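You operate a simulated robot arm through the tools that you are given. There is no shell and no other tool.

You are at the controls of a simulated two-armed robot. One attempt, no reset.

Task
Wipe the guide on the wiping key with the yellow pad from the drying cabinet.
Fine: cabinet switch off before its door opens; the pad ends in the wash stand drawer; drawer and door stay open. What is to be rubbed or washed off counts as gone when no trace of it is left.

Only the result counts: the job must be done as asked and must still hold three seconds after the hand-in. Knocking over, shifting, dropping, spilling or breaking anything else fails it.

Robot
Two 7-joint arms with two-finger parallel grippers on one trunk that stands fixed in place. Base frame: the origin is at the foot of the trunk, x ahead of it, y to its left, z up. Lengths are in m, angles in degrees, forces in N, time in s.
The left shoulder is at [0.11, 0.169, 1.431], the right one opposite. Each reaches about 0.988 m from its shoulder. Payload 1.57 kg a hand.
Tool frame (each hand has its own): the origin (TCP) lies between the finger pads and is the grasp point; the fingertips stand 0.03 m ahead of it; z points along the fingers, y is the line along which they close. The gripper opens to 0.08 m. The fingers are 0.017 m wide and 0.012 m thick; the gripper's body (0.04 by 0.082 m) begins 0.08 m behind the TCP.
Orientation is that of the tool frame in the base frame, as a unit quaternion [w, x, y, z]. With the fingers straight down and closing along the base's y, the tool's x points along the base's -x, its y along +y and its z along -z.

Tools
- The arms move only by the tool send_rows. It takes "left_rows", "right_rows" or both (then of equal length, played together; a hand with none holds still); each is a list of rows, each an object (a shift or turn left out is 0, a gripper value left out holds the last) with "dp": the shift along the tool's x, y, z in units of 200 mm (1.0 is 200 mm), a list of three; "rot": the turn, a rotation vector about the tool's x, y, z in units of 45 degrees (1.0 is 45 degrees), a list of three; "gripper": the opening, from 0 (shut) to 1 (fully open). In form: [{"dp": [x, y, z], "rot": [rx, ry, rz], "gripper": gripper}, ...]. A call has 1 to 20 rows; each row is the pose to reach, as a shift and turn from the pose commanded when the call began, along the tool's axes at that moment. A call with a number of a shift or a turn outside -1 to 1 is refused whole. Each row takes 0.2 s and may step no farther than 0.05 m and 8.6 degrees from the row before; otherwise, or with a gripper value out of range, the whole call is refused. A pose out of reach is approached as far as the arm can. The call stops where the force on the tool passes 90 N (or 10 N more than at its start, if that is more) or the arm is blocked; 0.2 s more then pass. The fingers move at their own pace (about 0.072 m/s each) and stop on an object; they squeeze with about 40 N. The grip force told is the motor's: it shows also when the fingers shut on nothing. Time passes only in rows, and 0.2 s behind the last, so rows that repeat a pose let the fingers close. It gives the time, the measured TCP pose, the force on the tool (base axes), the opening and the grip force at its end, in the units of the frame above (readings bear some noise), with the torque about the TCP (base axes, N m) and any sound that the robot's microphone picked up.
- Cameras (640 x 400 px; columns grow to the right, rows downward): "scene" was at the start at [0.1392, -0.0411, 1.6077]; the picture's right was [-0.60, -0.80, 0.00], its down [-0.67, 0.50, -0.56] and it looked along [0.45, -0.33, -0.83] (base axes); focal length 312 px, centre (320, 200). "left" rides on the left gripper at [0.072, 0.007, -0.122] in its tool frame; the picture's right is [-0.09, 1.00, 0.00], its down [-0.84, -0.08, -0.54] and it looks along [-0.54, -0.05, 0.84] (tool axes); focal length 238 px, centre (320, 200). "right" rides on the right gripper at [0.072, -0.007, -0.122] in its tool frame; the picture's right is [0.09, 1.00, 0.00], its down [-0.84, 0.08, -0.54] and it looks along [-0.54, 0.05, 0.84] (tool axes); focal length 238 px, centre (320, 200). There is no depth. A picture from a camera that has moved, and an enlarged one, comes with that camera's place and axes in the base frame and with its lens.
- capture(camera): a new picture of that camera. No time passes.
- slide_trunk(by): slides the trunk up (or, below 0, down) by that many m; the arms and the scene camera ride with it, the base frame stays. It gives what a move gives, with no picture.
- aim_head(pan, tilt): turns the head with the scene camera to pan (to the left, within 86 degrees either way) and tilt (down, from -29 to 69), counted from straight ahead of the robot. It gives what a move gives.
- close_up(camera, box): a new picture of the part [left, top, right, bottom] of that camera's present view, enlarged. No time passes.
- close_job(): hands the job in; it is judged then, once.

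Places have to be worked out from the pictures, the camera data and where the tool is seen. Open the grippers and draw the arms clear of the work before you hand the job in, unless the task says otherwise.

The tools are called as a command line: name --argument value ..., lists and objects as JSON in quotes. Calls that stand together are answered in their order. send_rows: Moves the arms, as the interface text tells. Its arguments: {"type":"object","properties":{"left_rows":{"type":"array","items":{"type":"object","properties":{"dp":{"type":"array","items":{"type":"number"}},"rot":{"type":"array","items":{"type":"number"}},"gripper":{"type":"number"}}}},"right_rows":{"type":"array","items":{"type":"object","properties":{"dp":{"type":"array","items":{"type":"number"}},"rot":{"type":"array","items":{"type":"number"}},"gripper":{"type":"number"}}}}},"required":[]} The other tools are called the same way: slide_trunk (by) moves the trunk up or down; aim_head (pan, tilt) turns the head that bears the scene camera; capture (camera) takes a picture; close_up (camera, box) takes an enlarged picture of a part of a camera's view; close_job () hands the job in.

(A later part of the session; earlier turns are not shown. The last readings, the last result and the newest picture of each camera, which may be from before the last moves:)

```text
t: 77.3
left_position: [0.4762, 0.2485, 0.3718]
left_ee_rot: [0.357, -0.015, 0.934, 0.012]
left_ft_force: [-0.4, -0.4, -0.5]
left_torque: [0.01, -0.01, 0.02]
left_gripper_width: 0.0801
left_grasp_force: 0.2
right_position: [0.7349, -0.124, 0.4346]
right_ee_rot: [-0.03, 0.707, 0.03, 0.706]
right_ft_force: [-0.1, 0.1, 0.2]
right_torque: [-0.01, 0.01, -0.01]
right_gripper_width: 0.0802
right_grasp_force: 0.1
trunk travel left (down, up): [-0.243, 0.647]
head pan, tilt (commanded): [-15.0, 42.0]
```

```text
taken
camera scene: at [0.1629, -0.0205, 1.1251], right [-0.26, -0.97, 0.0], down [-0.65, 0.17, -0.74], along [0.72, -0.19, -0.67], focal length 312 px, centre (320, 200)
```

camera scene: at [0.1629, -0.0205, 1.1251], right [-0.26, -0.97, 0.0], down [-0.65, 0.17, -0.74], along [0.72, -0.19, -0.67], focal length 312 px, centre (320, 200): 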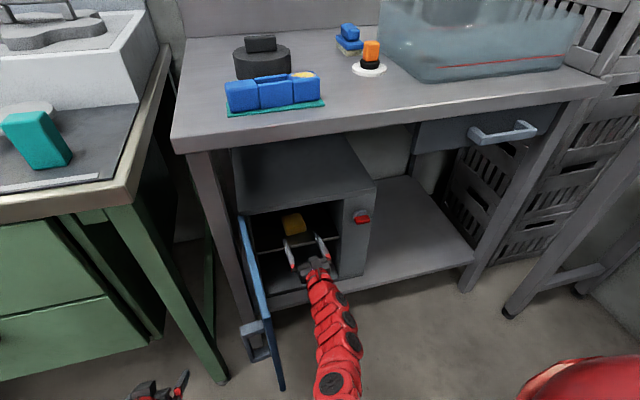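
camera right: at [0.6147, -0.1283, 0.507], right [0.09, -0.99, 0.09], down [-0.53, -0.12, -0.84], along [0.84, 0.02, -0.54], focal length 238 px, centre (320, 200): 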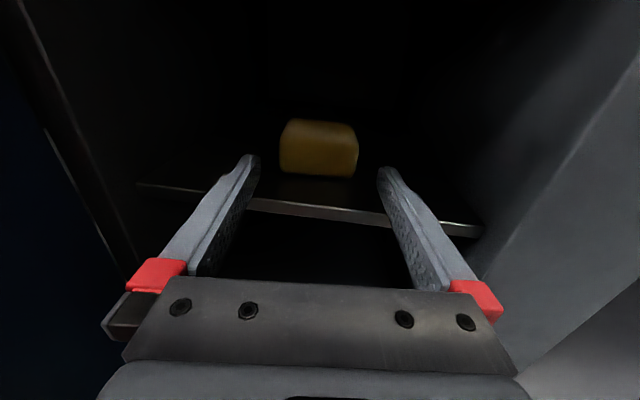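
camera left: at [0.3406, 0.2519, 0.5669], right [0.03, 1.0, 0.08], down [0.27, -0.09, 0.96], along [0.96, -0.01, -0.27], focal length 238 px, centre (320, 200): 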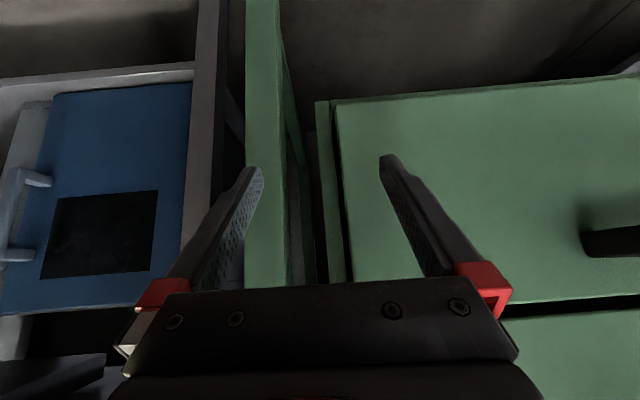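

The pad is centered between the fingers. I advance 5 cm and look.

send_rows --right_rows '[{"dp": [0, 0, 0.08]}, {"dp": [0, 0, 0.16]}, {"dp": [0, 0, 0.25]}, {"dp": [0, 0, 0.25]}]'

capture --camera "right"

```text
t: 78.3
left_position: [0.4765, 0.2485, 0.3715]
left_ee_rot: [0.357, -0.015, 0.934, 0.012]
left_ft_force: [-0.6, -0.4, 0.1]
left_torque: [0.02, 0.04, 0.02]
left_gripper_width: 0.0799
left_grasp_force: 0.0
right_position: [0.7857, -0.117, 0.4345]
right_ee_rot: [-0.03, 0.707, 0.031, 0.706]
right_ft_force: [-1.0, 1.0, 0.0]
right_torque: [0.0, 0.02, 0.01]
right_gripper_width: 0.0798
right_grasp_force: 0.1
trunk travel left (down, up): [-0.243, 0.647]
head pan, tilt (commanded): [-15.0, 42.0]
```

```text
taken
camera right: at [0.6646, -0.1216, 0.5071], right [0.09, -0.99, 0.09], down [-0.54, -0.13, -0.83], along [0.84, 0.02, -0.54], focal length 238 px, centre (320, 200)
```

right: 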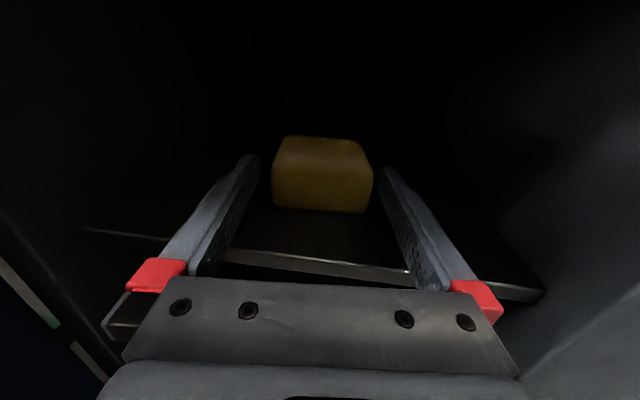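

The fingers straddle the front half of the pad as planned. I close the gripper.

send_rows --right_rows '[{"gripper": 0.0}, {"gripper": 0.0}, {"gripper": 0.0}, {"gripper": 0.0}]'

capture --camera "right"

```text
t: 79.3
left_position: [0.4761, 0.2484, 0.3716]
left_ee_rot: [0.356, -0.016, 0.934, 0.012]
left_ft_force: [-0.7, 0.2, 0.8]
left_torque: [0.01, -0.02, 0.04]
left_gripper_width: 0.0801
left_grasp_force: 0.2
right_position: [0.7844, -0.1167, 0.4352]
right_ee_rot: [-0.031, 0.708, 0.031, 0.705]
right_ft_force: [-0.6, -0.3, 0.2]
right_torque: [-0.02, -0.03, -0.03]
right_gripper_width: 0.0634
right_grasp_force: 40.4
trunk travel left (down, up): [-0.243, 0.647]
head pan, tilt (commanded): [-15.0, 42.0]
```

```text
taken
camera right: at [0.6645, -0.1218, 0.5075], right [0.09, -0.99, 0.09], down [-0.53, -0.12, -0.84], along [0.84, 0.02, -0.54], focal length 238 px, centre (320, 200)
```

right: 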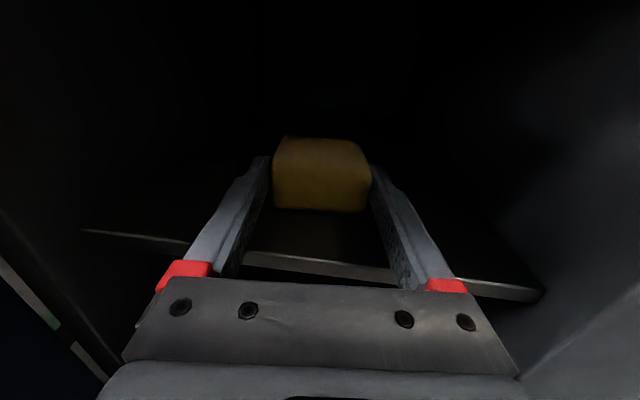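

The pad is held (63 mm, 40 N). I lift it 2 cm and draw it straight out of the cabinet.

send_rows --right_rows '[{"dp": [0.05, 0, 0]}, {"dp": [0.1, 0, 0]}, {"dp": [0.1, 0, -0.15]}, {"dp": [0.1, 0, -0.35]}, {"dp": [0.1, 0, -0.55]}, {"dp": [0.1, 0, -0.75]}, {"dp": [0.1, 0, -0.95]}]'

capture --camera "right"

capture --camera "scene"

```text
t: 80.9
left_position: [0.4766, 0.2497, 0.3728]
left_ee_rot: [0.356, -0.015, 0.934, 0.012]
left_ft_force: [-0.3, 0.3, -0.2]
left_torque: [0.0, -0.01, -0.01]
left_gripper_width: 0.0799
left_grasp_force: 0.0
right_position: [0.5927, -0.1346, 0.4567]
right_ee_rot: [-0.03, 0.707, 0.031, 0.705]
right_ft_force: [-0.6, -0.2, -0.7]
right_torque: [0.05, 0.0, 0.0]
right_gripper_width: 0.0636
right_grasp_force: 40.1
trunk travel left (down, up): [-0.243, 0.647]
head pan, tilt (commanded): [-15.0, 42.0]
```

```text
taken
camera right: at [0.4737, -0.1398, 0.5299], right [0.09, -0.99, 0.09], down [-0.54, -0.13, -0.84], along [0.84, 0.02, -0.54], focal length 238 px, centre (320, 200)
```

right: 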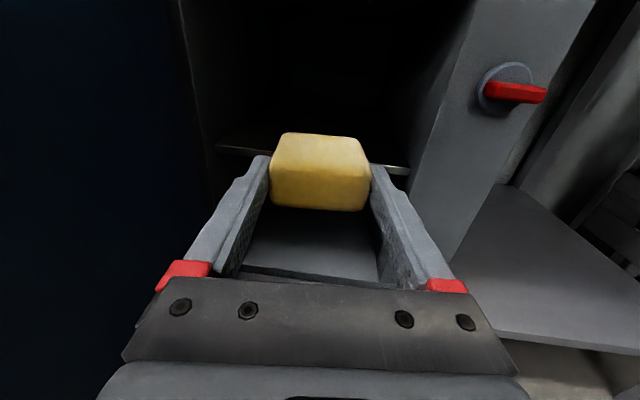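

```text
taken
camera scene: at [0.1628, -0.0205, 1.1252], right [-0.26, -0.97, 0.0], down [-0.65, 0.17, -0.74], along [0.72, -0.19, -0.67], focal length 312 px, centre (320, 200)
```

scene: 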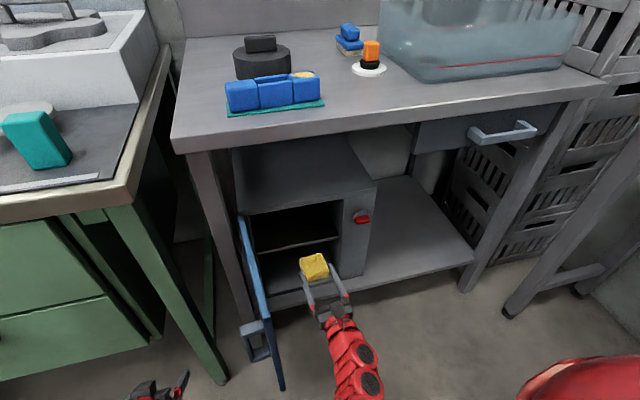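

The yellow pad is out. I draw back to x≈0.50 and raise the trunk so the hand goes up in front of the counter edge.

send_rows --right_rows '[{"dp": [0.05, 0.05, -0.15]}, {"dp": [0.1, 0.1, -0.3]}, {"dp": [0.15, 0.15, -0.45]}, {"dp": [0.15, 0.15, -0.45]}]'

slide_trunk --by 0.15

capture --camera "scene"

capture --camera "right"

```text
t: 81.9
left_position: [0.476, 0.2484, 0.3719]
left_ee_rot: [0.356, -0.014, 0.934, 0.012]
left_ft_force: [-0.6, 0.8, 0.2]
left_torque: [0.0, 0.04, -0.01]
left_gripper_width: 0.0799
left_grasp_force: 0.1
right_position: [0.5049, -0.1731, 0.4872]
right_ee_rot: [-0.031, 0.707, 0.032, 0.706]
right_ft_force: [0.1, -0.6, 0.0]
right_torque: [0.03, -0.01, -0.01]
right_gripper_width: 0.0638
right_grasp_force: 40.3
trunk travel left (down, up): [-0.243, 0.647]
head pan, tilt (commanded): [-15.0, 42.0]
```

```text
t: 83.6
left_position: [0.4765, 0.25, 0.521]
left_ee_rot: [0.357, -0.015, 0.934, 0.012]
left_ft_force: [-0.9, 0.2, 0.9]
left_torque: [0.0, 0.0, -0.02]
left_gripper_width: 0.08
left_grasp_force: 0.0
right_position: [0.5047, -0.1729, 0.638]
right_ee_rot: [-0.031, 0.707, 0.031, 0.706]
right_ft_force: [-0.4, 0.3, -0.4]
right_torque: [-0.02, -0.02, 0.01]
right_gripper_width: 0.0641
right_grasp_force: 39.6
trunk travel left (down, up): [-0.393, 0.497]
head pan, tilt (commanded): [-15.0, 42.0]
```

```text
taken
camera scene: at [0.163, -0.0204, 1.2751], right [-0.26, -0.97, 0.0], down [-0.65, 0.17, -0.74], along [0.72, -0.19, -0.67], focal length 312 px, centre (320, 200)
```

scene: 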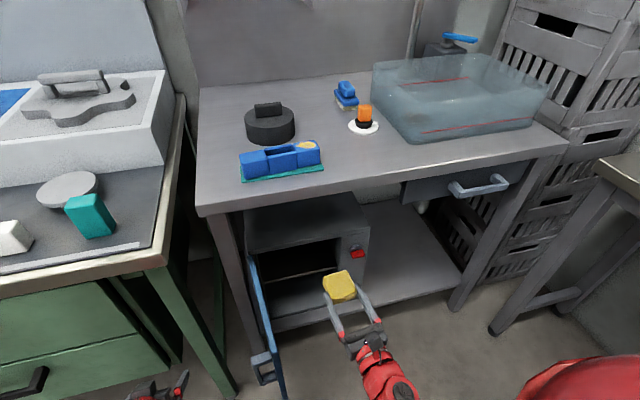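

```text
taken
camera right: at [0.3846, -0.1784, 0.7101], right [0.09, -0.99, 0.09], down [-0.53, -0.12, -0.84], along [0.84, 0.02, -0.54], focal length 238 px, centre (320, 200)
```

right: 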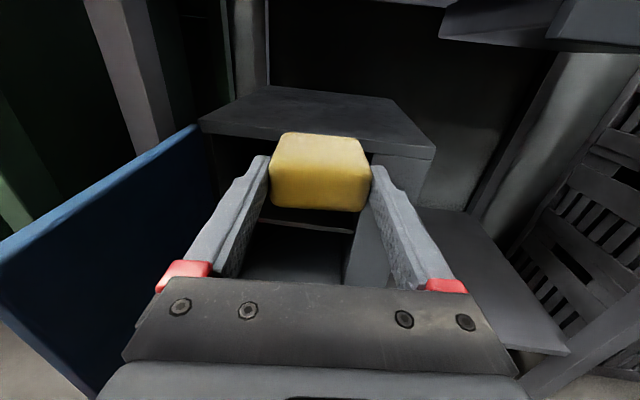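

All clear. I raise the trunk by another 0.3.

slide_trunk --by 0.3

aim_head --pan -15 --tilt 52

capture --camera "scene"

capture --camera "right"

close_up --camera "scene" --box '[180, 110, 340, 230]'

```text
t: 86.6
left_position: [0.477, 0.2495, 0.822]
left_ee_rot: [0.356, -0.015, 0.934, 0.012]
left_ft_force: [0.1, -0.2, 0.1]
left_torque: [0.0, 0.01, -0.02]
left_gripper_width: 0.0801
left_grasp_force: 0.0
right_position: [0.5048, -0.1736, 0.9371]
right_ee_rot: [-0.03, 0.707, 0.03, 0.706]
right_ft_force: [0.9, -0.1, -1.0]
right_torque: [-0.02, 0.03, -0.01]
right_gripper_width: 0.0638
right_grasp_force: 39.9
trunk travel left (down, up): [-0.693, 0.197]
head pan, tilt (commanded): [-15.0, 42.0]
```

```text
t: 87.3
left_position: [0.4766, 0.2487, 0.821]
left_ee_rot: [0.356, -0.016, 0.934, 0.012]
left_ft_force: [-0.7, 0.0, -0.3]
left_torque: [-0.03, -0.01, 0.02]
left_gripper_width: 0.0801
left_grasp_force: 0.0
right_position: [0.5042, -0.1733, 0.9385]
right_ee_rot: [-0.031, 0.707, 0.032, 0.706]
right_ft_force: [0.2, -0.4, -1.4]
right_torque: [-0.01, -0.01, -0.02]
right_gripper_width: 0.0638
right_grasp_force: 39.9
trunk travel left (down, up): [-0.693, 0.197]
head pan, tilt (commanded): [-15.0, 52.0]
```

```text
taken
camera scene: at [0.1547, -0.0182, 1.5613], right [-0.26, -0.97, 0.0], down [-0.76, 0.2, -0.62], along [0.59, -0.16, -0.79], focal length 312 px, centre (320, 200)
```

scene: 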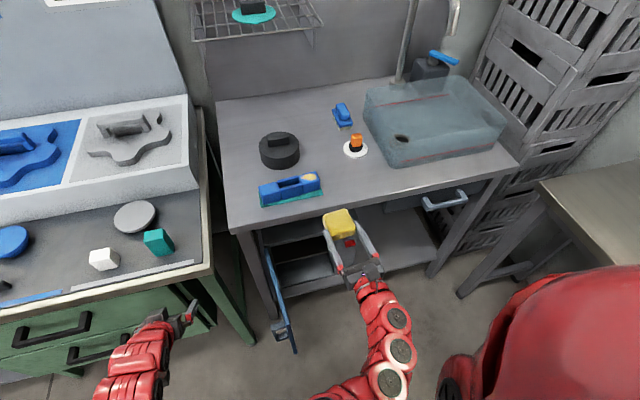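

```text
taken
camera right: at [0.3846, -0.1784, 1.0102], right [0.09, -0.99, 0.09], down [-0.53, -0.12, -0.84], along [0.84, 0.02, -0.54], focal length 238 px, centre (320, 200)
```

right: 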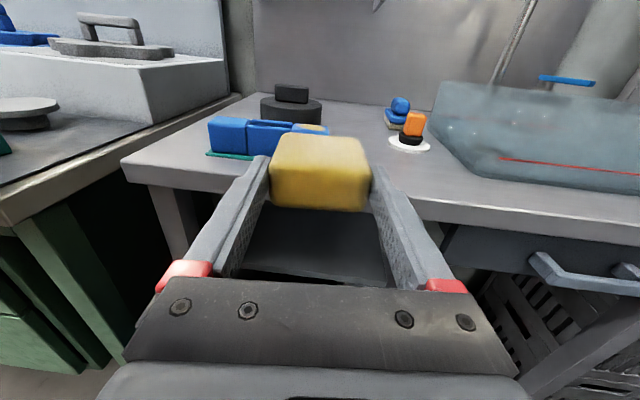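

```text
3.33 times, centred on (260, 170) of scene
camera zoom: at [0.1547, -0.0182, 1.5613], right [-0.26, -0.97, 0.0], down [-0.76, 0.2, -0.62], along [0.59, -0.16, -0.79], focal length 1040 px, centre (520, 300)
```

zoom: 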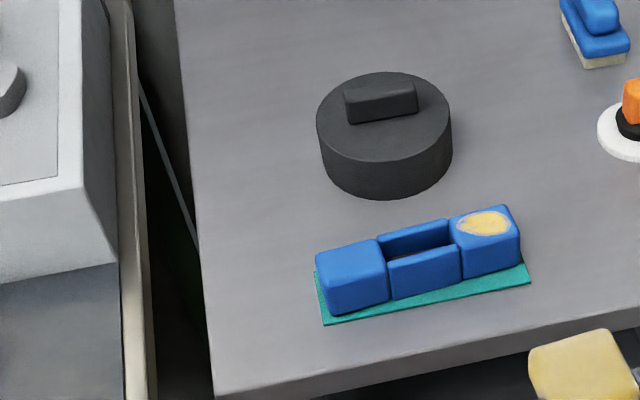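

I zoom on the guide from the right camera for triangulation.

close_up --camera "right" --box '[190, 80, 350, 180]'

close_up --camera "scene" --box '[245, 155, 335, 215]'

```text
4.00 times, centred on (270, 130) of right
camera zoom: at [0.3846, -0.1784, 1.0102], right [0.09, -0.99, 0.09], down [-0.53, -0.12, -0.84], along [0.84, 0.02, -0.54], focal length 953 px, centre (520, 480)
```

zoom: 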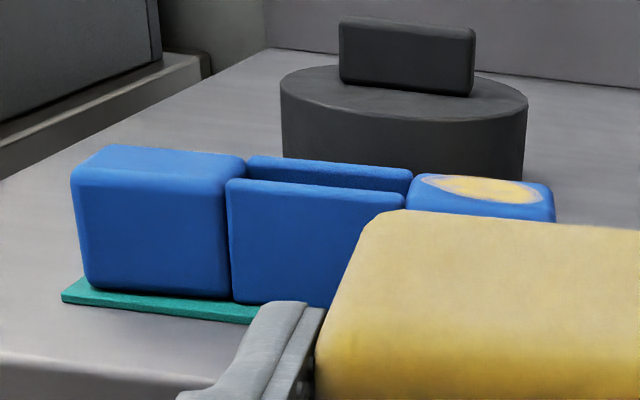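

```text
6.67 times, centred on (290, 185) of scene
camera zoom: at [0.1547, -0.0182, 1.5613], right [-0.26, -0.97, 0.0], down [-0.76, 0.2, -0.62], along [0.59, -0.16, -0.79], focal length 2080 px, centre (520, 300)
```

zoom: 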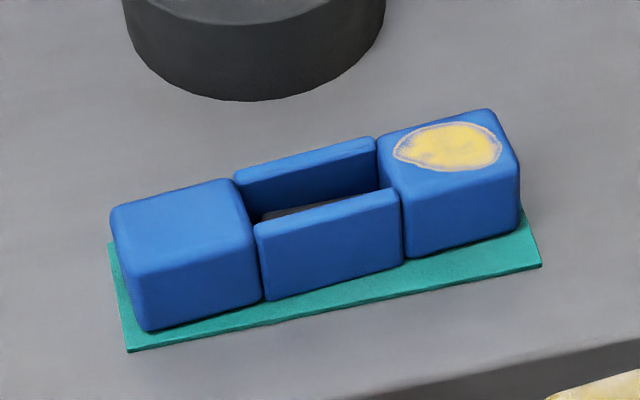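

The stain's centre is at about (0.735,-0.143,0.909), ~47×27 mm. I raise the hand to z≈1.0 and straighten its yaw.

send_rows --right_rows '[{"dp": [0.1, -0.008, 0.1], "rot": [-0.038, 0, 0]}, {"dp": [0.2, -0.016, 0.2], "rot": [-0.076, 0, 0]}, {"dp": [0.3, -0.023, 0.303], "rot": [-0.113, 0, 0]}, {"dp": [0.3, -0.023, 0.303], "rot": [-0.113, 0, 0]}]'

capture --camera "right"

capture --camera "scene"

```text
t: 88.3
left_position: [0.4762, 0.2494, 0.8223]
left_ee_rot: [0.357, -0.015, 0.934, 0.012]
left_ft_force: [-0.3, 0.5, 0.0]
left_torque: [0.04, -0.02, 0.01]
left_gripper_width: 0.0801
left_grasp_force: 0.0
right_position: [0.566, -0.1625, 0.9991]
right_ee_rot: [0.0, 0.708, 0.0, 0.706]
right_ft_force: [0.5, -0.5, 0.2]
right_torque: [0.01, 0.03, 0.02]
right_gripper_width: 0.0638
right_grasp_force: 40.1
trunk travel left (down, up): [-0.693, 0.197]
head pan, tilt (commanded): [-15.0, 52.0]
```

```text
taken
camera right: at [0.4457, -0.1572, 1.0711], right [0.0, -1.0, 0.09], down [-0.54, -0.08, -0.84], along [0.84, -0.05, -0.54], focal length 238 px, centre (320, 200)
```

right: 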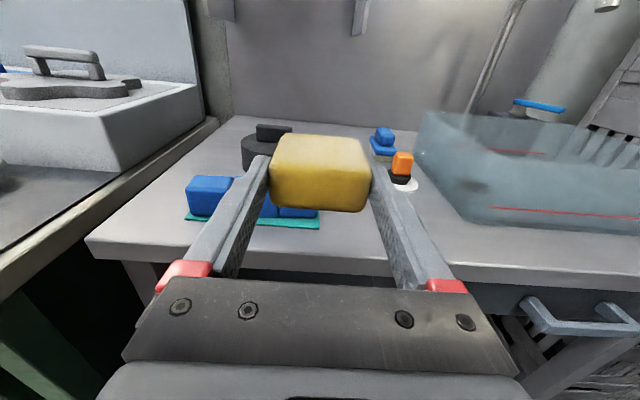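

```text
taken
camera scene: at [0.1544, -0.0183, 1.5613], right [-0.26, -0.97, 0.0], down [-0.76, 0.2, -0.62], along [0.59, -0.16, -0.79], focal length 312 px, centre (320, 200)
```

scene: 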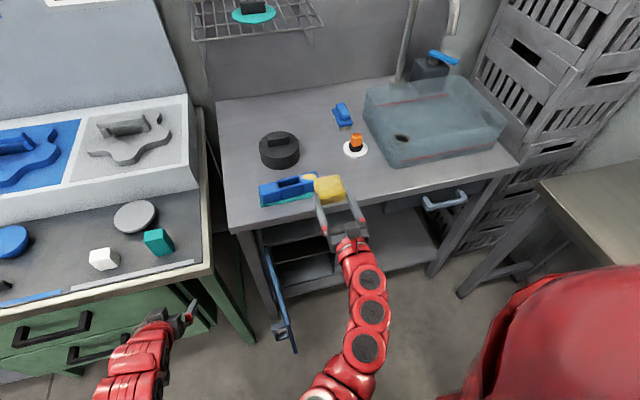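

I move over the stain, pad bottom about 3 cm above the guide.

send_rows --right_rows '[{"dp": [0.0, -0.025, 0.175]}, {"dp": [-0.05, -0.05, 0.35]}, {"dp": [-0.1, -0.075, 0.525]}, {"dp": [-0.2, -0.0975, 0.7]}, {"dp": [-0.2, -0.0975, 0.7]}]'

capture --camera "right"

capture --camera "scene"

close_up --camera "scene" --box '[250, 150, 350, 230]'

```text
t: 89.5
left_position: [0.4762, 0.2482, 0.8216]
left_ee_rot: [0.356, -0.015, 0.934, 0.011]
left_ft_force: [0.0, -0.6, 0.4]
left_torque: [-0.01, -0.02, -0.03]
left_gripper_width: 0.0802
left_grasp_force: 0.1
right_position: [0.7017, -0.1438, 0.9577]
right_ee_rot: [0.001, 0.708, -0.001, 0.706]
right_ft_force: [-0.3, 0.5, -1.0]
right_torque: [0.0, 0.01, -0.02]
right_gripper_width: 0.0635
right_grasp_force: 39.9
trunk travel left (down, up): [-0.693, 0.197]
head pan, tilt (commanded): [-15.0, 52.0]
```

```text
taken
camera right: at [0.5826, -0.1385, 1.0305], right [0.0, -1.0, 0.09], down [-0.54, -0.08, -0.84], along [0.84, -0.05, -0.54], focal length 238 px, centre (320, 200)
```

right: 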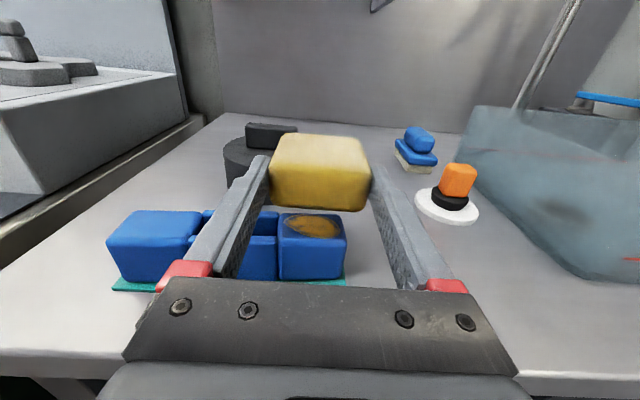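

```text
taken
camera scene: at [0.1538, -0.0179, 1.5614], right [-0.26, -0.97, 0.0], down [-0.76, 0.2, -0.62], along [0.6, -0.16, -0.79], focal length 312 px, centre (320, 200)
```

scene: 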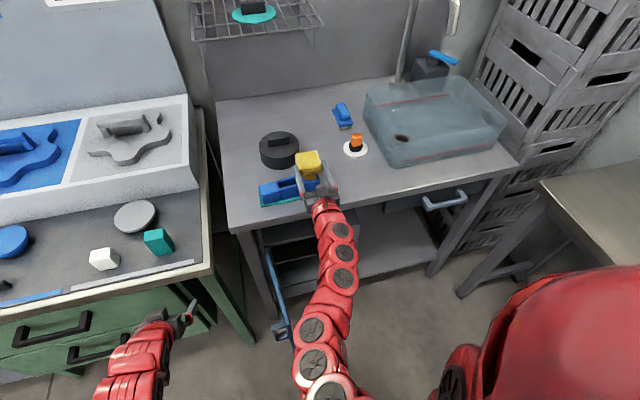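

```text
5.00 times, centred on (300, 190) of scene
camera zoom: at [0.1538, -0.0179, 1.5614], right [-0.26, -0.97, 0.0], down [-0.76, 0.2, -0.62], along [0.6, -0.16, -0.79], focal length 1560 px, centre (420, 250)
```

zoom: 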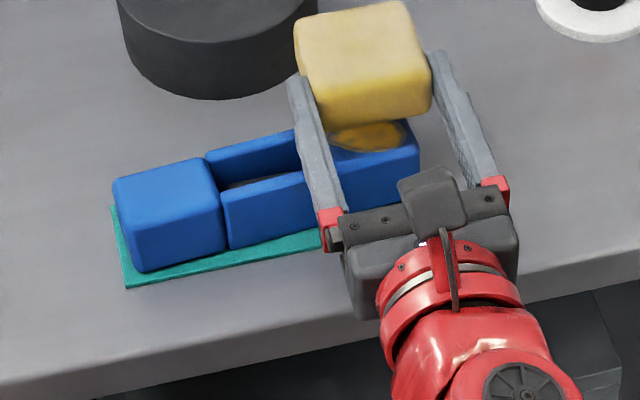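

Alignment checks out (stain predicted at the observed pixel). I lower gently to just above contact, then feel for contact.

send_rows --right_rows '[{"dp": [-0.05, 0, 0]}, {"dp": [-0.1, 0, 0]}, {"dp": [-0.14, 0, 0]}, {"dp": [-0.15, 0, 0]}, {"dp": [-0.16, 0, 0]}]'

capture --camera "right"

```text
t: 90.7
left_position: [0.4751, 0.2482, 0.8235]
left_ee_rot: [0.357, -0.015, 0.934, 0.012]
left_ft_force: [0.0, 0.1, 0.4]
left_torque: [0.03, 0.04, -0.01]
left_gripper_width: 0.0801
left_grasp_force: 0.0
right_position: [0.7036, -0.1445, 0.9287]
right_ee_rot: [0.0, 0.705, -0.001, 0.709]
right_ft_force: [2.7, 1.3, 21.5]
right_torque: [0.35, -0.21, -0.05]
right_gripper_width: 0.0638
right_grasp_force: 40.1
trunk travel left (down, up): [-0.693, 0.197]
head pan, tilt (commanded): [-15.0, 52.0]
```

```text
taken
camera right: at [0.5831, -0.1386, 1.001], right [0.0, -1.0, 0.09], down [-0.54, -0.08, -0.84], along [0.84, -0.05, -0.54], focal length 238 px, centre (320, 200)
```

right: 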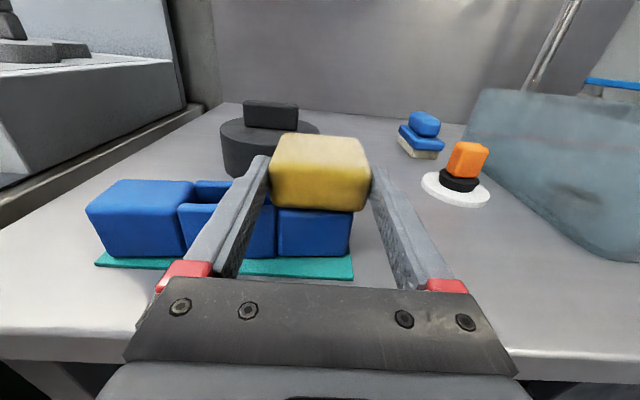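

Contact at 21 N. I ease slightly and make small rubbing strokes, watching whether the guide moves.

send_rows --right_rows '[{"dp": [0.006, 0, 0]}, {"dp": [0.006, 0, 0.03]}, {"dp": [0.006, 0, 0.06]}, {"dp": [0.006, 0, 0.03]}, {"dp": [0.006, 0, 0]}, {"dp": [0.006, 0, -0.03]}, {"dp": [0.006, 0, 0]}]'

capture --camera "right"

```text
t: 92.3
left_position: [0.474, 0.2494, 0.8225]
left_ee_rot: [0.358, -0.014, 0.934, 0.012]
left_ft_force: [0.0, -0.1, -1.3]
left_torque: [-0.03, 0.0, -0.01]
left_gripper_width: 0.0801
left_grasp_force: 0.0
right_position: [0.7005, -0.1438, 0.9269]
right_ee_rot: [0.0, 0.706, 0.001, 0.708]
right_ft_force: [-7.9, 0.6, 26.4]
right_torque: [0.13, -0.04, 0.05]
right_gripper_width: 0.0639
right_grasp_force: 40.5
trunk travel left (down, up): [-0.693, 0.197]
head pan, tilt (commanded): [-15.0, 52.0]
```

```text
taken
camera right: at [0.5809, -0.1377, 1.0003], right [0.0, -1.0, 0.09], down [-0.54, -0.08, -0.84], along [0.84, -0.05, -0.54], focal length 238 px, centre (320, 200)
```

right: 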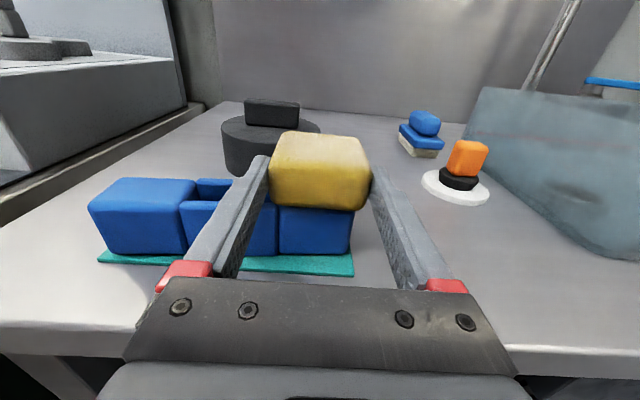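

The guide stays put. I rub with a wider pattern of strokes (x ±14 mm, y ±10 mm), then lift and inspect.

send_rows --right_rows '[{"dp": [0.004, 0, 0.04]}, {"dp": [0.004, 0, 0.07]}, {"dp": [0.004, 0.03, 0.04]}, {"dp": [0.004, 0.05, 0.0]}, {"dp": [0.004, 0.05, -0.05]}, {"dp": [0.004, 0.05, 0.0]}, {"dp": [0.004, 0.05, 0.06]}, {"dp": [0.004, 0.0, 0.06]}, {"dp": [0.004, 0.0, 0.0]}, {"dp": [0.004, 0.0, -0.06]}, {"dp": [0.004, -0.05, -0.05]}, {"dp": [0.004, -0.05, 0.0]}, {"dp": [0.004, -0.05, 0.06]}, {"dp": [0.004, -0.05, 0.0]}, {"dp": [0.004, -0.03, -0.05]}, {"dp": [0.004, 0, 0]}]'

send_rows --right_rows '[{"dp": [0.05, 0, 0]}, {"dp": [0.15, 0, 0]}, {"dp": [0.25, 0, -0.1]}, {"dp": [0.3, 0, -0.3]}, {"dp": [0.3, 0, -0.5]}]'

capture --camera "right"

close_up --camera "scene" --box '[245, 155, 335, 215]'

```text
t: 95.7
left_position: [0.4759, 0.25, 0.8218]
left_ee_rot: [0.357, -0.015, 0.934, 0.012]
left_ft_force: [-0.2, 1.1, 0.5]
left_torque: [-0.01, 0.0, -0.02]
left_gripper_width: 0.0801
left_grasp_force: 0.0
right_position: [0.705, -0.1436, 0.9294]
right_ee_rot: [0.0, 0.707, 0.0, 0.707]
right_ft_force: [0.7, 0.1, 6.8]
right_torque: [-0.04, -0.02, 0.03]
right_gripper_width: 0.0636
right_grasp_force: 40.2
trunk travel left (down, up): [-0.693, 0.197]
head pan, tilt (commanded): [-15.0, 52.0]
```

```text
t: 96.9
left_position: [0.4765, 0.2489, 0.8213]
left_ee_rot: [0.357, -0.014, 0.934, 0.012]
left_ft_force: [0.0, -0.3, -0.1]
left_torque: [-0.01, 0.03, 0.01]
left_gripper_width: 0.08
left_grasp_force: 0.0
right_position: [0.6055, -0.1446, 0.9891]
right_ee_rot: [0.0, 0.707, 0.0, 0.707]
right_ft_force: [-0.7, 0.2, -0.8]
right_torque: [0.02, -0.03, -0.01]
right_gripper_width: 0.0637
right_grasp_force: 39.8
trunk travel left (down, up): [-0.693, 0.197]
head pan, tilt (commanded): [-15.0, 52.0]
```

```text
taken
camera right: at [0.4847, -0.1387, 1.0617], right [0.0, -1.0, 0.09], down [-0.54, -0.08, -0.84], along [0.84, -0.05, -0.54], focal length 238 px, centre (320, 200)
```

right: 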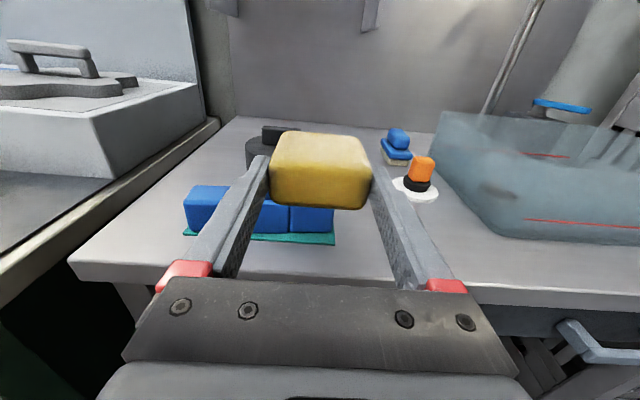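

```text
6.67 times, centred on (290, 185) of scene
camera zoom: at [0.1535, -0.0184, 1.5614], right [-0.26, -0.97, 0.0], down [-0.76, 0.2, -0.62], along [0.6, -0.16, -0.79], focal length 2080 px, centre (520, 300)
```

zoom: 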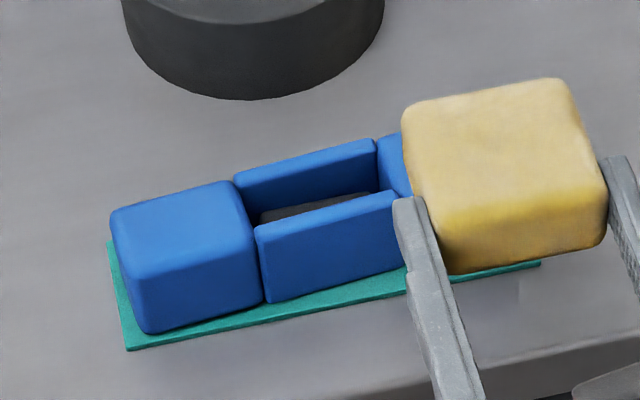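

The guide hasn't moved. I shift the hand to the right to view the wiped spot.

send_rows --right_rows '[{"dp": [0.05, 0.2, 0]}, {"dp": [0.1, 0.4, 0]}, {"dp": [0.1, 0.6, 0]}]'

close_up --camera "scene" --box '[245, 155, 335, 215]'

capture --camera "right"

```text
t: 97.7
left_position: [0.4774, 0.2483, 0.8213]
left_ee_rot: [0.357, -0.015, 0.934, 0.012]
left_ft_force: [0.0, -0.6, -0.9]
left_torque: [0.01, 0.0, 0.0]
left_gripper_width: 0.0799
left_grasp_force: 0.1
right_position: [0.6064, -0.2636, 1.0073]
right_ee_rot: [0.0, 0.708, -0.001, 0.706]
right_ft_force: [-0.5, 0.4, -0.1]
right_torque: [0.02, -0.02, -0.01]
right_gripper_width: 0.064
right_grasp_force: 39.9
trunk travel left (down, up): [-0.693, 0.197]
head pan, tilt (commanded): [-15.0, 52.0]
```

```text
6.67 times, centred on (290, 185) of scene
camera zoom: at [0.1552, -0.019, 1.5612], right [-0.26, -0.97, 0.0], down [-0.76, 0.2, -0.62], along [0.59, -0.16, -0.79], focal length 2080 px, centre (520, 300)
```

zoom: 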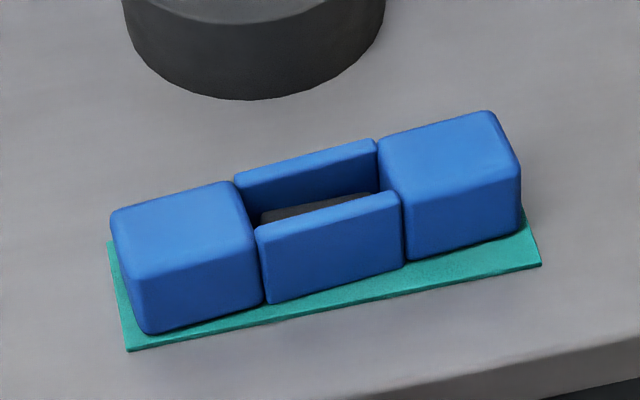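

```text
taken
camera right: at [0.4859, -0.2576, 1.0813], right [0.0, -1.0, 0.09], down [-0.54, -0.08, -0.84], along [0.84, -0.05, -0.54], focal length 238 px, centre (320, 200)
```

right: 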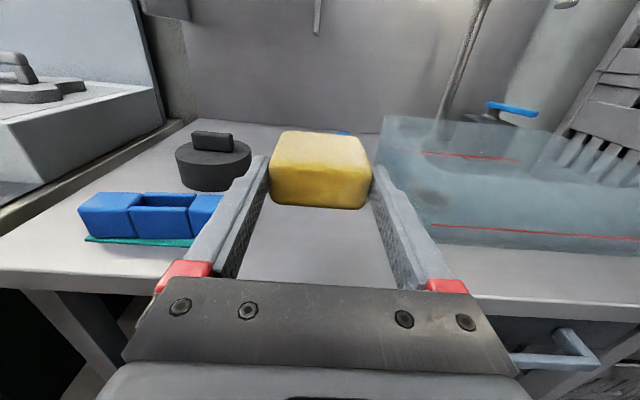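

The smear seems gone. I zoom in closely on the top of the block to check for any trace.

close_up --camera "scene" --box '[298, 168, 324, 196]'

close_up --camera "right" --box '[60, 170, 240, 270]'

```text
14.29 times, centred on (311, 182) of scene
camera zoom: at [0.1552, -0.019, 1.5612], right [-0.26, -0.97, 0.0], down [-0.76, 0.2, -0.62], along [0.59, -0.16, -0.79], focal length 4458 px, centre (449, 457)
```

zoom: 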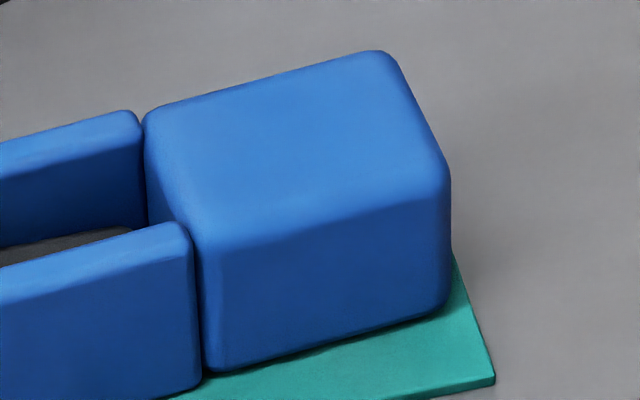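

```text
3.56 times, centred on (150, 220) of right
camera zoom: at [0.4859, -0.2576, 1.0813], right [0.0, -1.0, 0.09], down [-0.54, -0.08, -0.84], along [0.84, -0.05, -0.54], focal length 848 px, centre (924, 129)
```

zoom: 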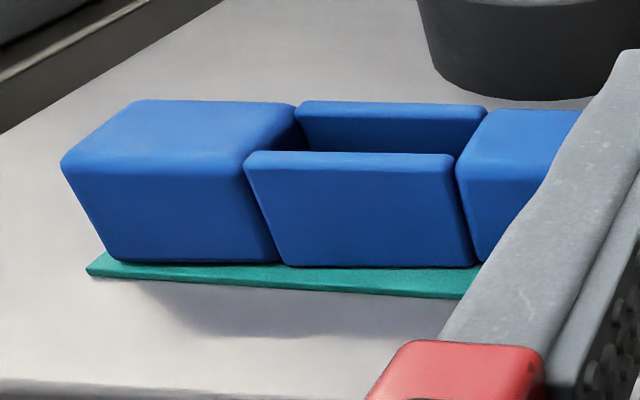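

The block is clean. Since my right hand must open the drawer, I'll lay the pad temporarily on the free counter spot near the front at about (0.70,-0.27). I go above it.

send_rows --right_rows '[{"dp": [0, 0.03, 0.12]}, {"dp": [-0.1, 0.03, 0.24]}, {"dp": [-0.25, 0.03, 0.345]}, {"dp": [-0.4, 0.03, 0.345]}, {"dp": [-0.5, 0.03, 0.345]}, {"dp": [-0.5, 0.03, 0.345]}]'

capture --camera "right"

capture --camera "scene"

```text
t: 99.1
left_position: [0.4762, 0.2484, 0.822]
left_ee_rot: [0.357, -0.015, 0.934, 0.012]
left_ft_force: [0.1, 0.6, 0.1]
left_torque: [0.0, -0.02, 0.04]
left_gripper_width: 0.0798
left_grasp_force: 0.0
right_position: [0.6755, -0.2696, 0.9043]
right_ee_rot: [0.001, 0.708, -0.001, 0.707]
right_ft_force: [-0.5, 0.6, -0.2]
right_torque: [0.01, 0.03, 0.02]
right_gripper_width: 0.0636
right_grasp_force: 40.2
trunk travel left (down, up): [-0.693, 0.197]
head pan, tilt (commanded): [-15.0, 52.0]
```

```text
taken
camera right: at [0.5541, -0.2641, 0.9775], right [0.0, -1.0, 0.09], down [-0.54, -0.08, -0.84], along [0.84, -0.05, -0.54], focal length 238 px, centre (320, 200)
```

right: 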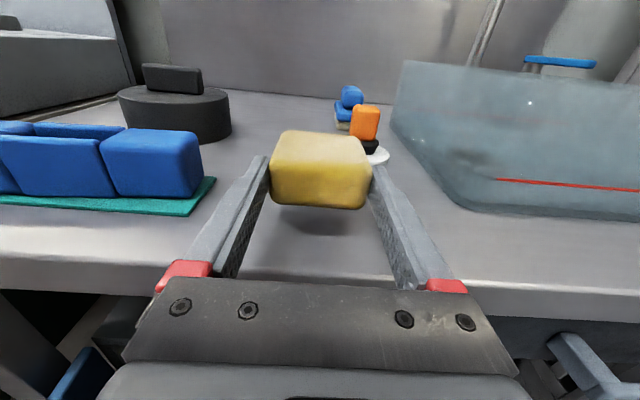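

```text
taken
camera scene: at [0.1546, -0.0181, 1.5613], right [-0.26, -0.97, 0.0], down [-0.76, 0.2, -0.62], along [0.59, -0.16, -0.79], focal length 312 px, centre (320, 200)
```

scene: 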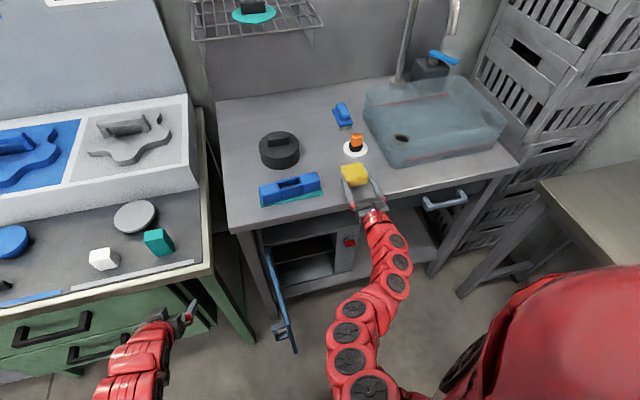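

I lower the pad gently to the counter.

send_rows --right_rows '[{"dp": [-0.06, 0, 0]}, {"dp": [-0.1, 0, 0]}, {"dp": [-0.12, 0, 0]}, {"dp": [-0.135, 0, 0]}]'

capture --camera "right"

```text
t: 100.1
left_position: [0.4769, 0.2488, 0.8209]
left_ee_rot: [0.356, -0.014, 0.934, 0.012]
left_ft_force: [-0.5, 0.7, -0.3]
left_torque: [0.03, -0.01, -0.03]
left_gripper_width: 0.0799
left_grasp_force: 0.0
right_position: [0.6727, -0.2702, 0.8784]
right_ee_rot: [0.001, 0.708, 0.0, 0.706]
right_ft_force: [0.0, -0.7, 0.1]
right_torque: [0.01, 0.02, 0.0]
right_gripper_width: 0.0636
right_grasp_force: 39.8
trunk travel left (down, up): [-0.693, 0.197]
head pan, tilt (commanded): [-15.0, 52.0]
```

```text
taken
camera right: at [0.5523, -0.264, 0.9518], right [0.0, -1.0, 0.09], down [-0.54, -0.08, -0.84], along [0.84, -0.05, -0.54], focal length 238 px, centre (320, 200)
```

right: 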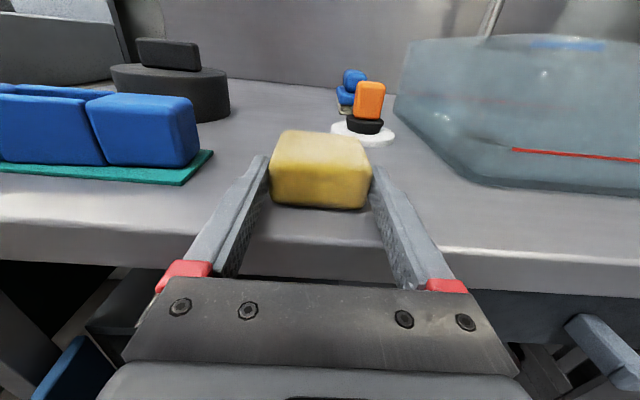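

No contact yet; a few more millimetres.

send_rows --right_rows '[{"dp": [-0.01, 0, 0]}, {"dp": [-0.02, 0, 0]}, {"dp": [-0.025, 0, 0]}]'

```text
t: 100.9
left_position: [0.4765, 0.2496, 0.8227]
left_ee_rot: [0.357, -0.015, 0.934, 0.012]
left_ft_force: [0.0, -0.1, -1.3]
left_torque: [0.0, 0.0, -0.01]
left_gripper_width: 0.0801
left_grasp_force: 0.1
right_position: [0.6711, -0.2708, 0.8784]
right_ee_rot: [0.0, 0.706, -0.001, 0.708]
right_ft_force: [7.1, 0.9, 17.1]
right_torque: [-0.01, -0.16, 0.01]
right_gripper_width: 0.0639
right_grasp_force: 40.7
trunk travel left (down, up): [-0.693, 0.197]
head pan, tilt (commanded): [-15.0, 52.0]
```

Contact (17 N). I relax the pressure, open the gripper, and back out straight.

send_rows --right_rows '[{"dp": [0.02, 0, 0]}, {"dp": [0.022, 0, 0], "gripper": 1.0}, {"dp": [0.022, 0, 0], "gripper": 1.0}, {"dp": [0.022, 0, 0], "gripper": 1.0}]'

capture --camera "right"

```text
t: 101.9
left_position: [0.4773, 0.2504, 0.8212]
left_ee_rot: [0.356, -0.014, 0.934, 0.012]
left_ft_force: [0.3, 0.1, -0.3]
left_torque: [-0.03, -0.01, 0.0]
left_gripper_width: 0.0799
left_grasp_force: 0.0
right_position: [0.6727, -0.2705, 0.8795]
right_ee_rot: [0.001, 0.708, -0.001, 0.706]
right_ft_force: [-0.2, 0.6, -0.1]
right_torque: [0.0, -0.03, 0.02]
right_gripper_width: 0.08
right_grasp_force: 0.1
trunk travel left (down, up): [-0.693, 0.197]
head pan, tilt (commanded): [-15.0, 52.0]
```

```text
taken
camera right: at [0.5532, -0.2645, 0.9522], right [0.0, -1.0, 0.09], down [-0.54, -0.08, -0.84], along [0.84, -0.05, -0.54], focal length 238 px, centre (320, 200)
```

right: 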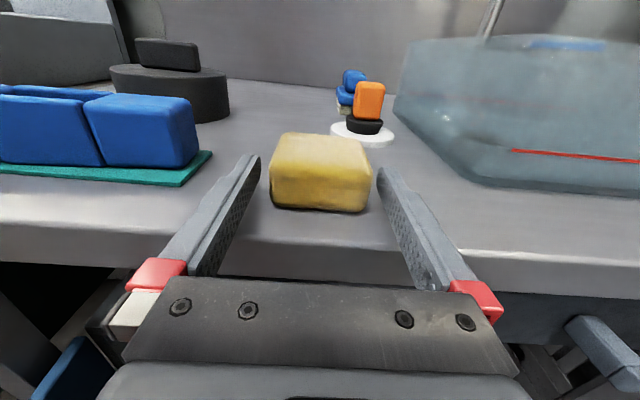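

The pad stands free on the counter. I back out straight to x≈0.50.

send_rows --right_rows '[{"dp": [0, 0, -0.1]}, {"dp": [0.02, 0, -0.3]}, {"dp": [0.05, 0, -0.5]}, {"dp": [0.05, 0.1, -0.7]}, {"dp": [0.05, 0.2, -0.85]}]'

capture --camera "scene"

capture --camera "right"

```text
t: 103.1
left_position: [0.4771, 0.2486, 0.8215]
left_ee_rot: [0.357, -0.014, 0.934, 0.012]
left_ft_force: [0.4, 1.0, 0.4]
left_torque: [0.01, 0.02, 0.01]
left_gripper_width: 0.0798
left_grasp_force: 0.1
right_position: [0.5032, -0.3109, 0.8904]
right_ee_rot: [0.0, 0.708, 0.0, 0.706]
right_ft_force: [-0.1, 0.6, 0.6]
right_torque: [-0.01, 0.0, -0.04]
right_gripper_width: 0.0801
right_grasp_force: 0.1
trunk travel left (down, up): [-0.693, 0.197]
head pan, tilt (commanded): [-15.0, 52.0]
```

```text
taken
camera scene: at [0.1548, -0.0186, 1.5612], right [-0.26, -0.97, 0.0], down [-0.76, 0.2, -0.62], along [0.59, -0.16, -0.79], focal length 312 px, centre (320, 200)
```

scene: 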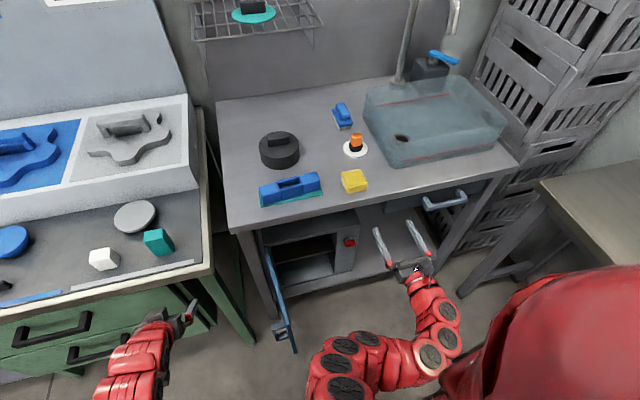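

```text
taken
camera right: at [0.3839, -0.3052, 0.9629], right [0.0, -1.0, 0.09], down [-0.54, -0.08, -0.84], along [0.84, -0.05, -0.54], focal length 238 px, centre (320, 200)
```

right: 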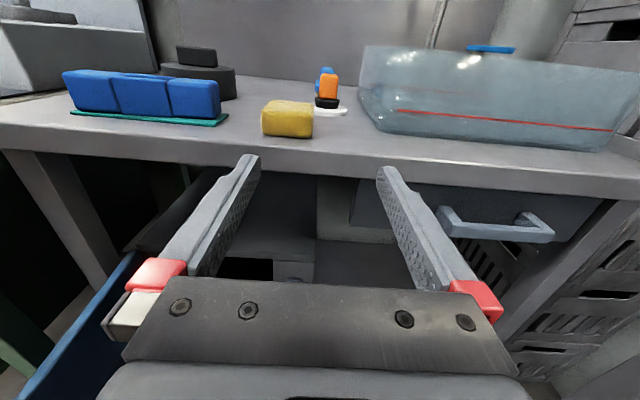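

The handle bar spans y -0.49…-0.64 at x≈0.632, z≈0.778. I lower the trunk 0.15 and roll the hand 90° while moving in front of the handle.

slide_trunk --by -0.15

send_rows --right_rows '[{"dp": [0.025, 0.11, 0.02], "rot": [0, 0, -0.17]}, {"dp": [0.05, 0.22, 0.04], "rot": [0, 0, -0.34]}, {"dp": [0.075, 0.33, 0.05], "rot": [0, 0, -0.51]}, {"dp": [0.1, 0.44, 0.07], "rot": [0, 0, -0.68]}, {"dp": [0.125, 0.55, 0.09], "rot": [0, 0, -0.85]}, {"dp": [0.15, 0.65, 0.1], "rot": [0, 0, -1.0]}]'

send_rows --right_rows '[{"dp": [-0.07, 0.077, 0.01], "rot": [0, 0, -0.17]}, {"dp": [-0.13, 0.154, 0.02], "rot": [0, 0, -0.34]}, {"dp": [-0.2, 0.23, 0.03], "rot": [0, 0, -0.51]}, {"dp": [-0.27, 0.31, 0.04], "rot": [0, 0, -0.68]}, {"dp": [-0.33, 0.385, 0.05], "rot": [0, 0, -0.85]}, {"dp": [-0.4, 0.463, 0.05], "rot": [0, 0, -1.0]}]'

capture --camera "right"

capture --camera "scene"

```text
t: 104.9
left_position: [0.4753, 0.2489, 0.6715]
left_ee_rot: [0.356, -0.015, 0.934, 0.013]
left_ft_force: [-0.5, 0.2, 0.3]
left_torque: [0.01, 0.02, 0.0]
left_gripper_width: 0.08
left_grasp_force: 0.0
right_position: [0.504, -0.3106, 0.7403]
right_ee_rot: [0.0, 0.707, 0.0, 0.707]
right_ft_force: [0.6, -0.1, -0.4]
right_torque: [-0.01, 0.03, -0.01]
right_gripper_width: 0.0799
right_grasp_force: 0.0
trunk travel left (down, up): [-0.543, 0.347]
head pan, tilt (commanded): [-15.0, 52.0]
```

```text
t: 106.3
left_position: [0.4769, 0.2503, 0.6712]
left_ee_rot: [0.357, -0.015, 0.934, 0.012]
left_ft_force: [0.7, 0.3, 1.4]
left_torque: [-0.02, -0.02, 0.0]
left_gripper_width: 0.0801
left_grasp_force: 0.1
right_position: [0.5234, -0.4408, 0.7707]
right_ee_rot: [0.271, 0.654, 0.271, 0.652]
right_ft_force: [0.5, 0.7, 0.7]
right_torque: [0.02, 0.0, 0.04]
right_gripper_width: 0.0799
right_grasp_force: 0.0
trunk travel left (down, up): [-0.543, 0.347]
head pan, tilt (commanded): [-15.0, 52.0]
```

```text
t: 107.7
left_position: [0.4763, 0.2487, 0.6723]
left_ee_rot: [0.357, -0.016, 0.934, 0.013]
left_ft_force: [-0.1, 0.1, 0.0]
left_torque: [0.01, 0.03, -0.05]
left_gripper_width: 0.0801
left_grasp_force: 0.0
right_position: [0.5314, -0.5651, 0.7792]
right_ee_rot: [0.502, 0.5, 0.5, 0.498]
right_ft_force: [0.1, -0.2, 0.0]
right_torque: [0.01, -0.01, 0.01]
right_gripper_width: 0.0799
right_grasp_force: 0.0
trunk travel left (down, up): [-0.543, 0.347]
head pan, tilt (commanded): [-15.0, 52.0]
```

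```text
taken
camera right: at [0.4115, -0.4939, 0.7732], right [0.0, 0.09, 1.0], down [-0.54, -0.84, 0.08], along [0.84, -0.54, 0.05], focal length 238 px, centre (320, 200)
```

right: 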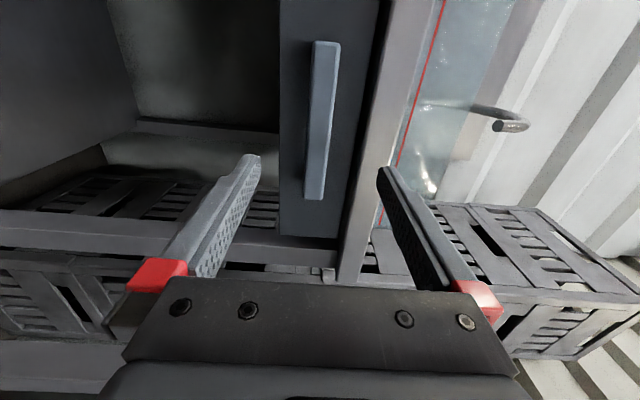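

```text
taken
camera scene: at [0.1546, -0.0187, 1.4113], right [-0.26, -0.97, 0.0], down [-0.76, 0.2, -0.62], along [0.59, -0.16, -0.79], focal length 312 px, centre (320, 200)
```

scene: 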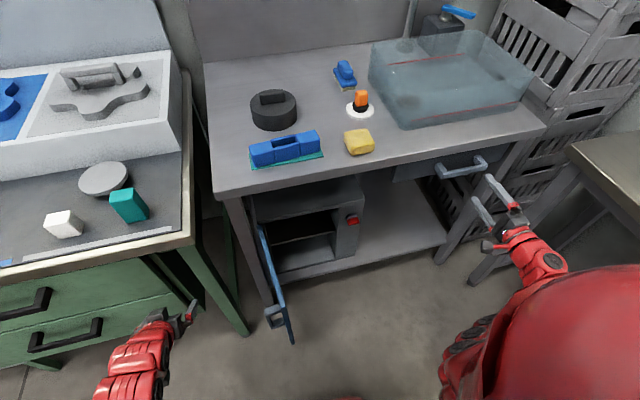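

The hand is well aligned with the bar (z≈0.778). I narrow the opening to clear the counter's underside and advance.

send_rows --right_rows '[{"dp": [0, -0.005, 0], "gripper": 0.55}, {"dp": [0, -0.005, 0.1], "gripper": 0.55}, {"dp": [0, -0.005, 0.2]}, {"dp": [0, -0.005, 0.3]}, {"dp": [0, -0.005, 0.39]}, {"dp": [0, -0.005, 0.39]}]'

capture --camera "right"

close_up --camera "scene" --box '[390, 120, 570, 260]'

```text
t: 109.1
left_position: [0.4763, 0.2494, 0.6709]
left_ee_rot: [0.356, -0.015, 0.934, 0.012]
left_ft_force: [0.2, -0.2, -0.4]
left_torque: [0.01, 0.01, 0.02]
left_gripper_width: 0.0799
left_grasp_force: 0.1
right_position: [0.6124, -0.5625, 0.7789]
right_ee_rot: [0.5, 0.501, 0.5, 0.499]
right_ft_force: [0.2, -0.8, 0.4]
right_torque: [0.01, -0.02, 0.03]
right_gripper_width: 0.044
right_grasp_force: 0.1
trunk travel left (down, up): [-0.543, 0.347]
head pan, tilt (commanded): [-15.0, 52.0]
```

```text
taken
camera right: at [0.4918, -0.4912, 0.7736], right [0.0, 0.09, 1.0], down [-0.54, -0.84, 0.08], along [0.84, -0.54, 0.05], focal length 238 px, centre (320, 200)
```

right: 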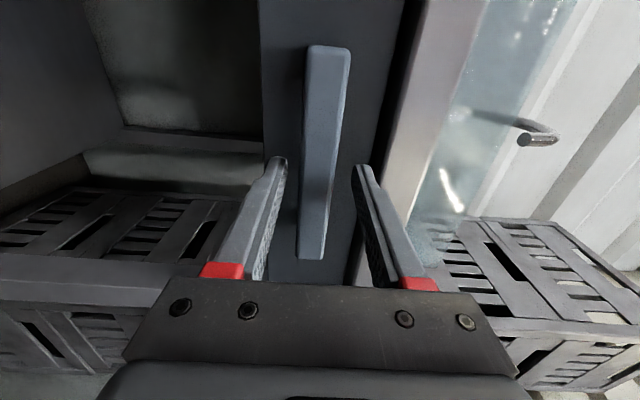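

```text
2.86 times, centred on (480, 190) of scene
camera zoom: at [0.1546, -0.0182, 1.4113], right [-0.26, -0.97, 0.0], down [-0.76, 0.2, -0.62], along [0.59, -0.16, -0.79], focal length 892 px, centre (-137, 229)
```

zoom: 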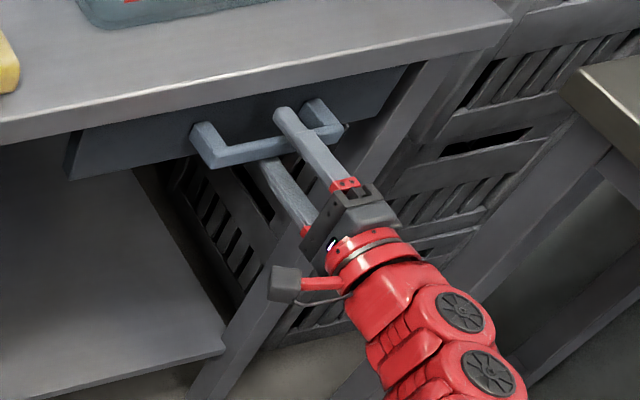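

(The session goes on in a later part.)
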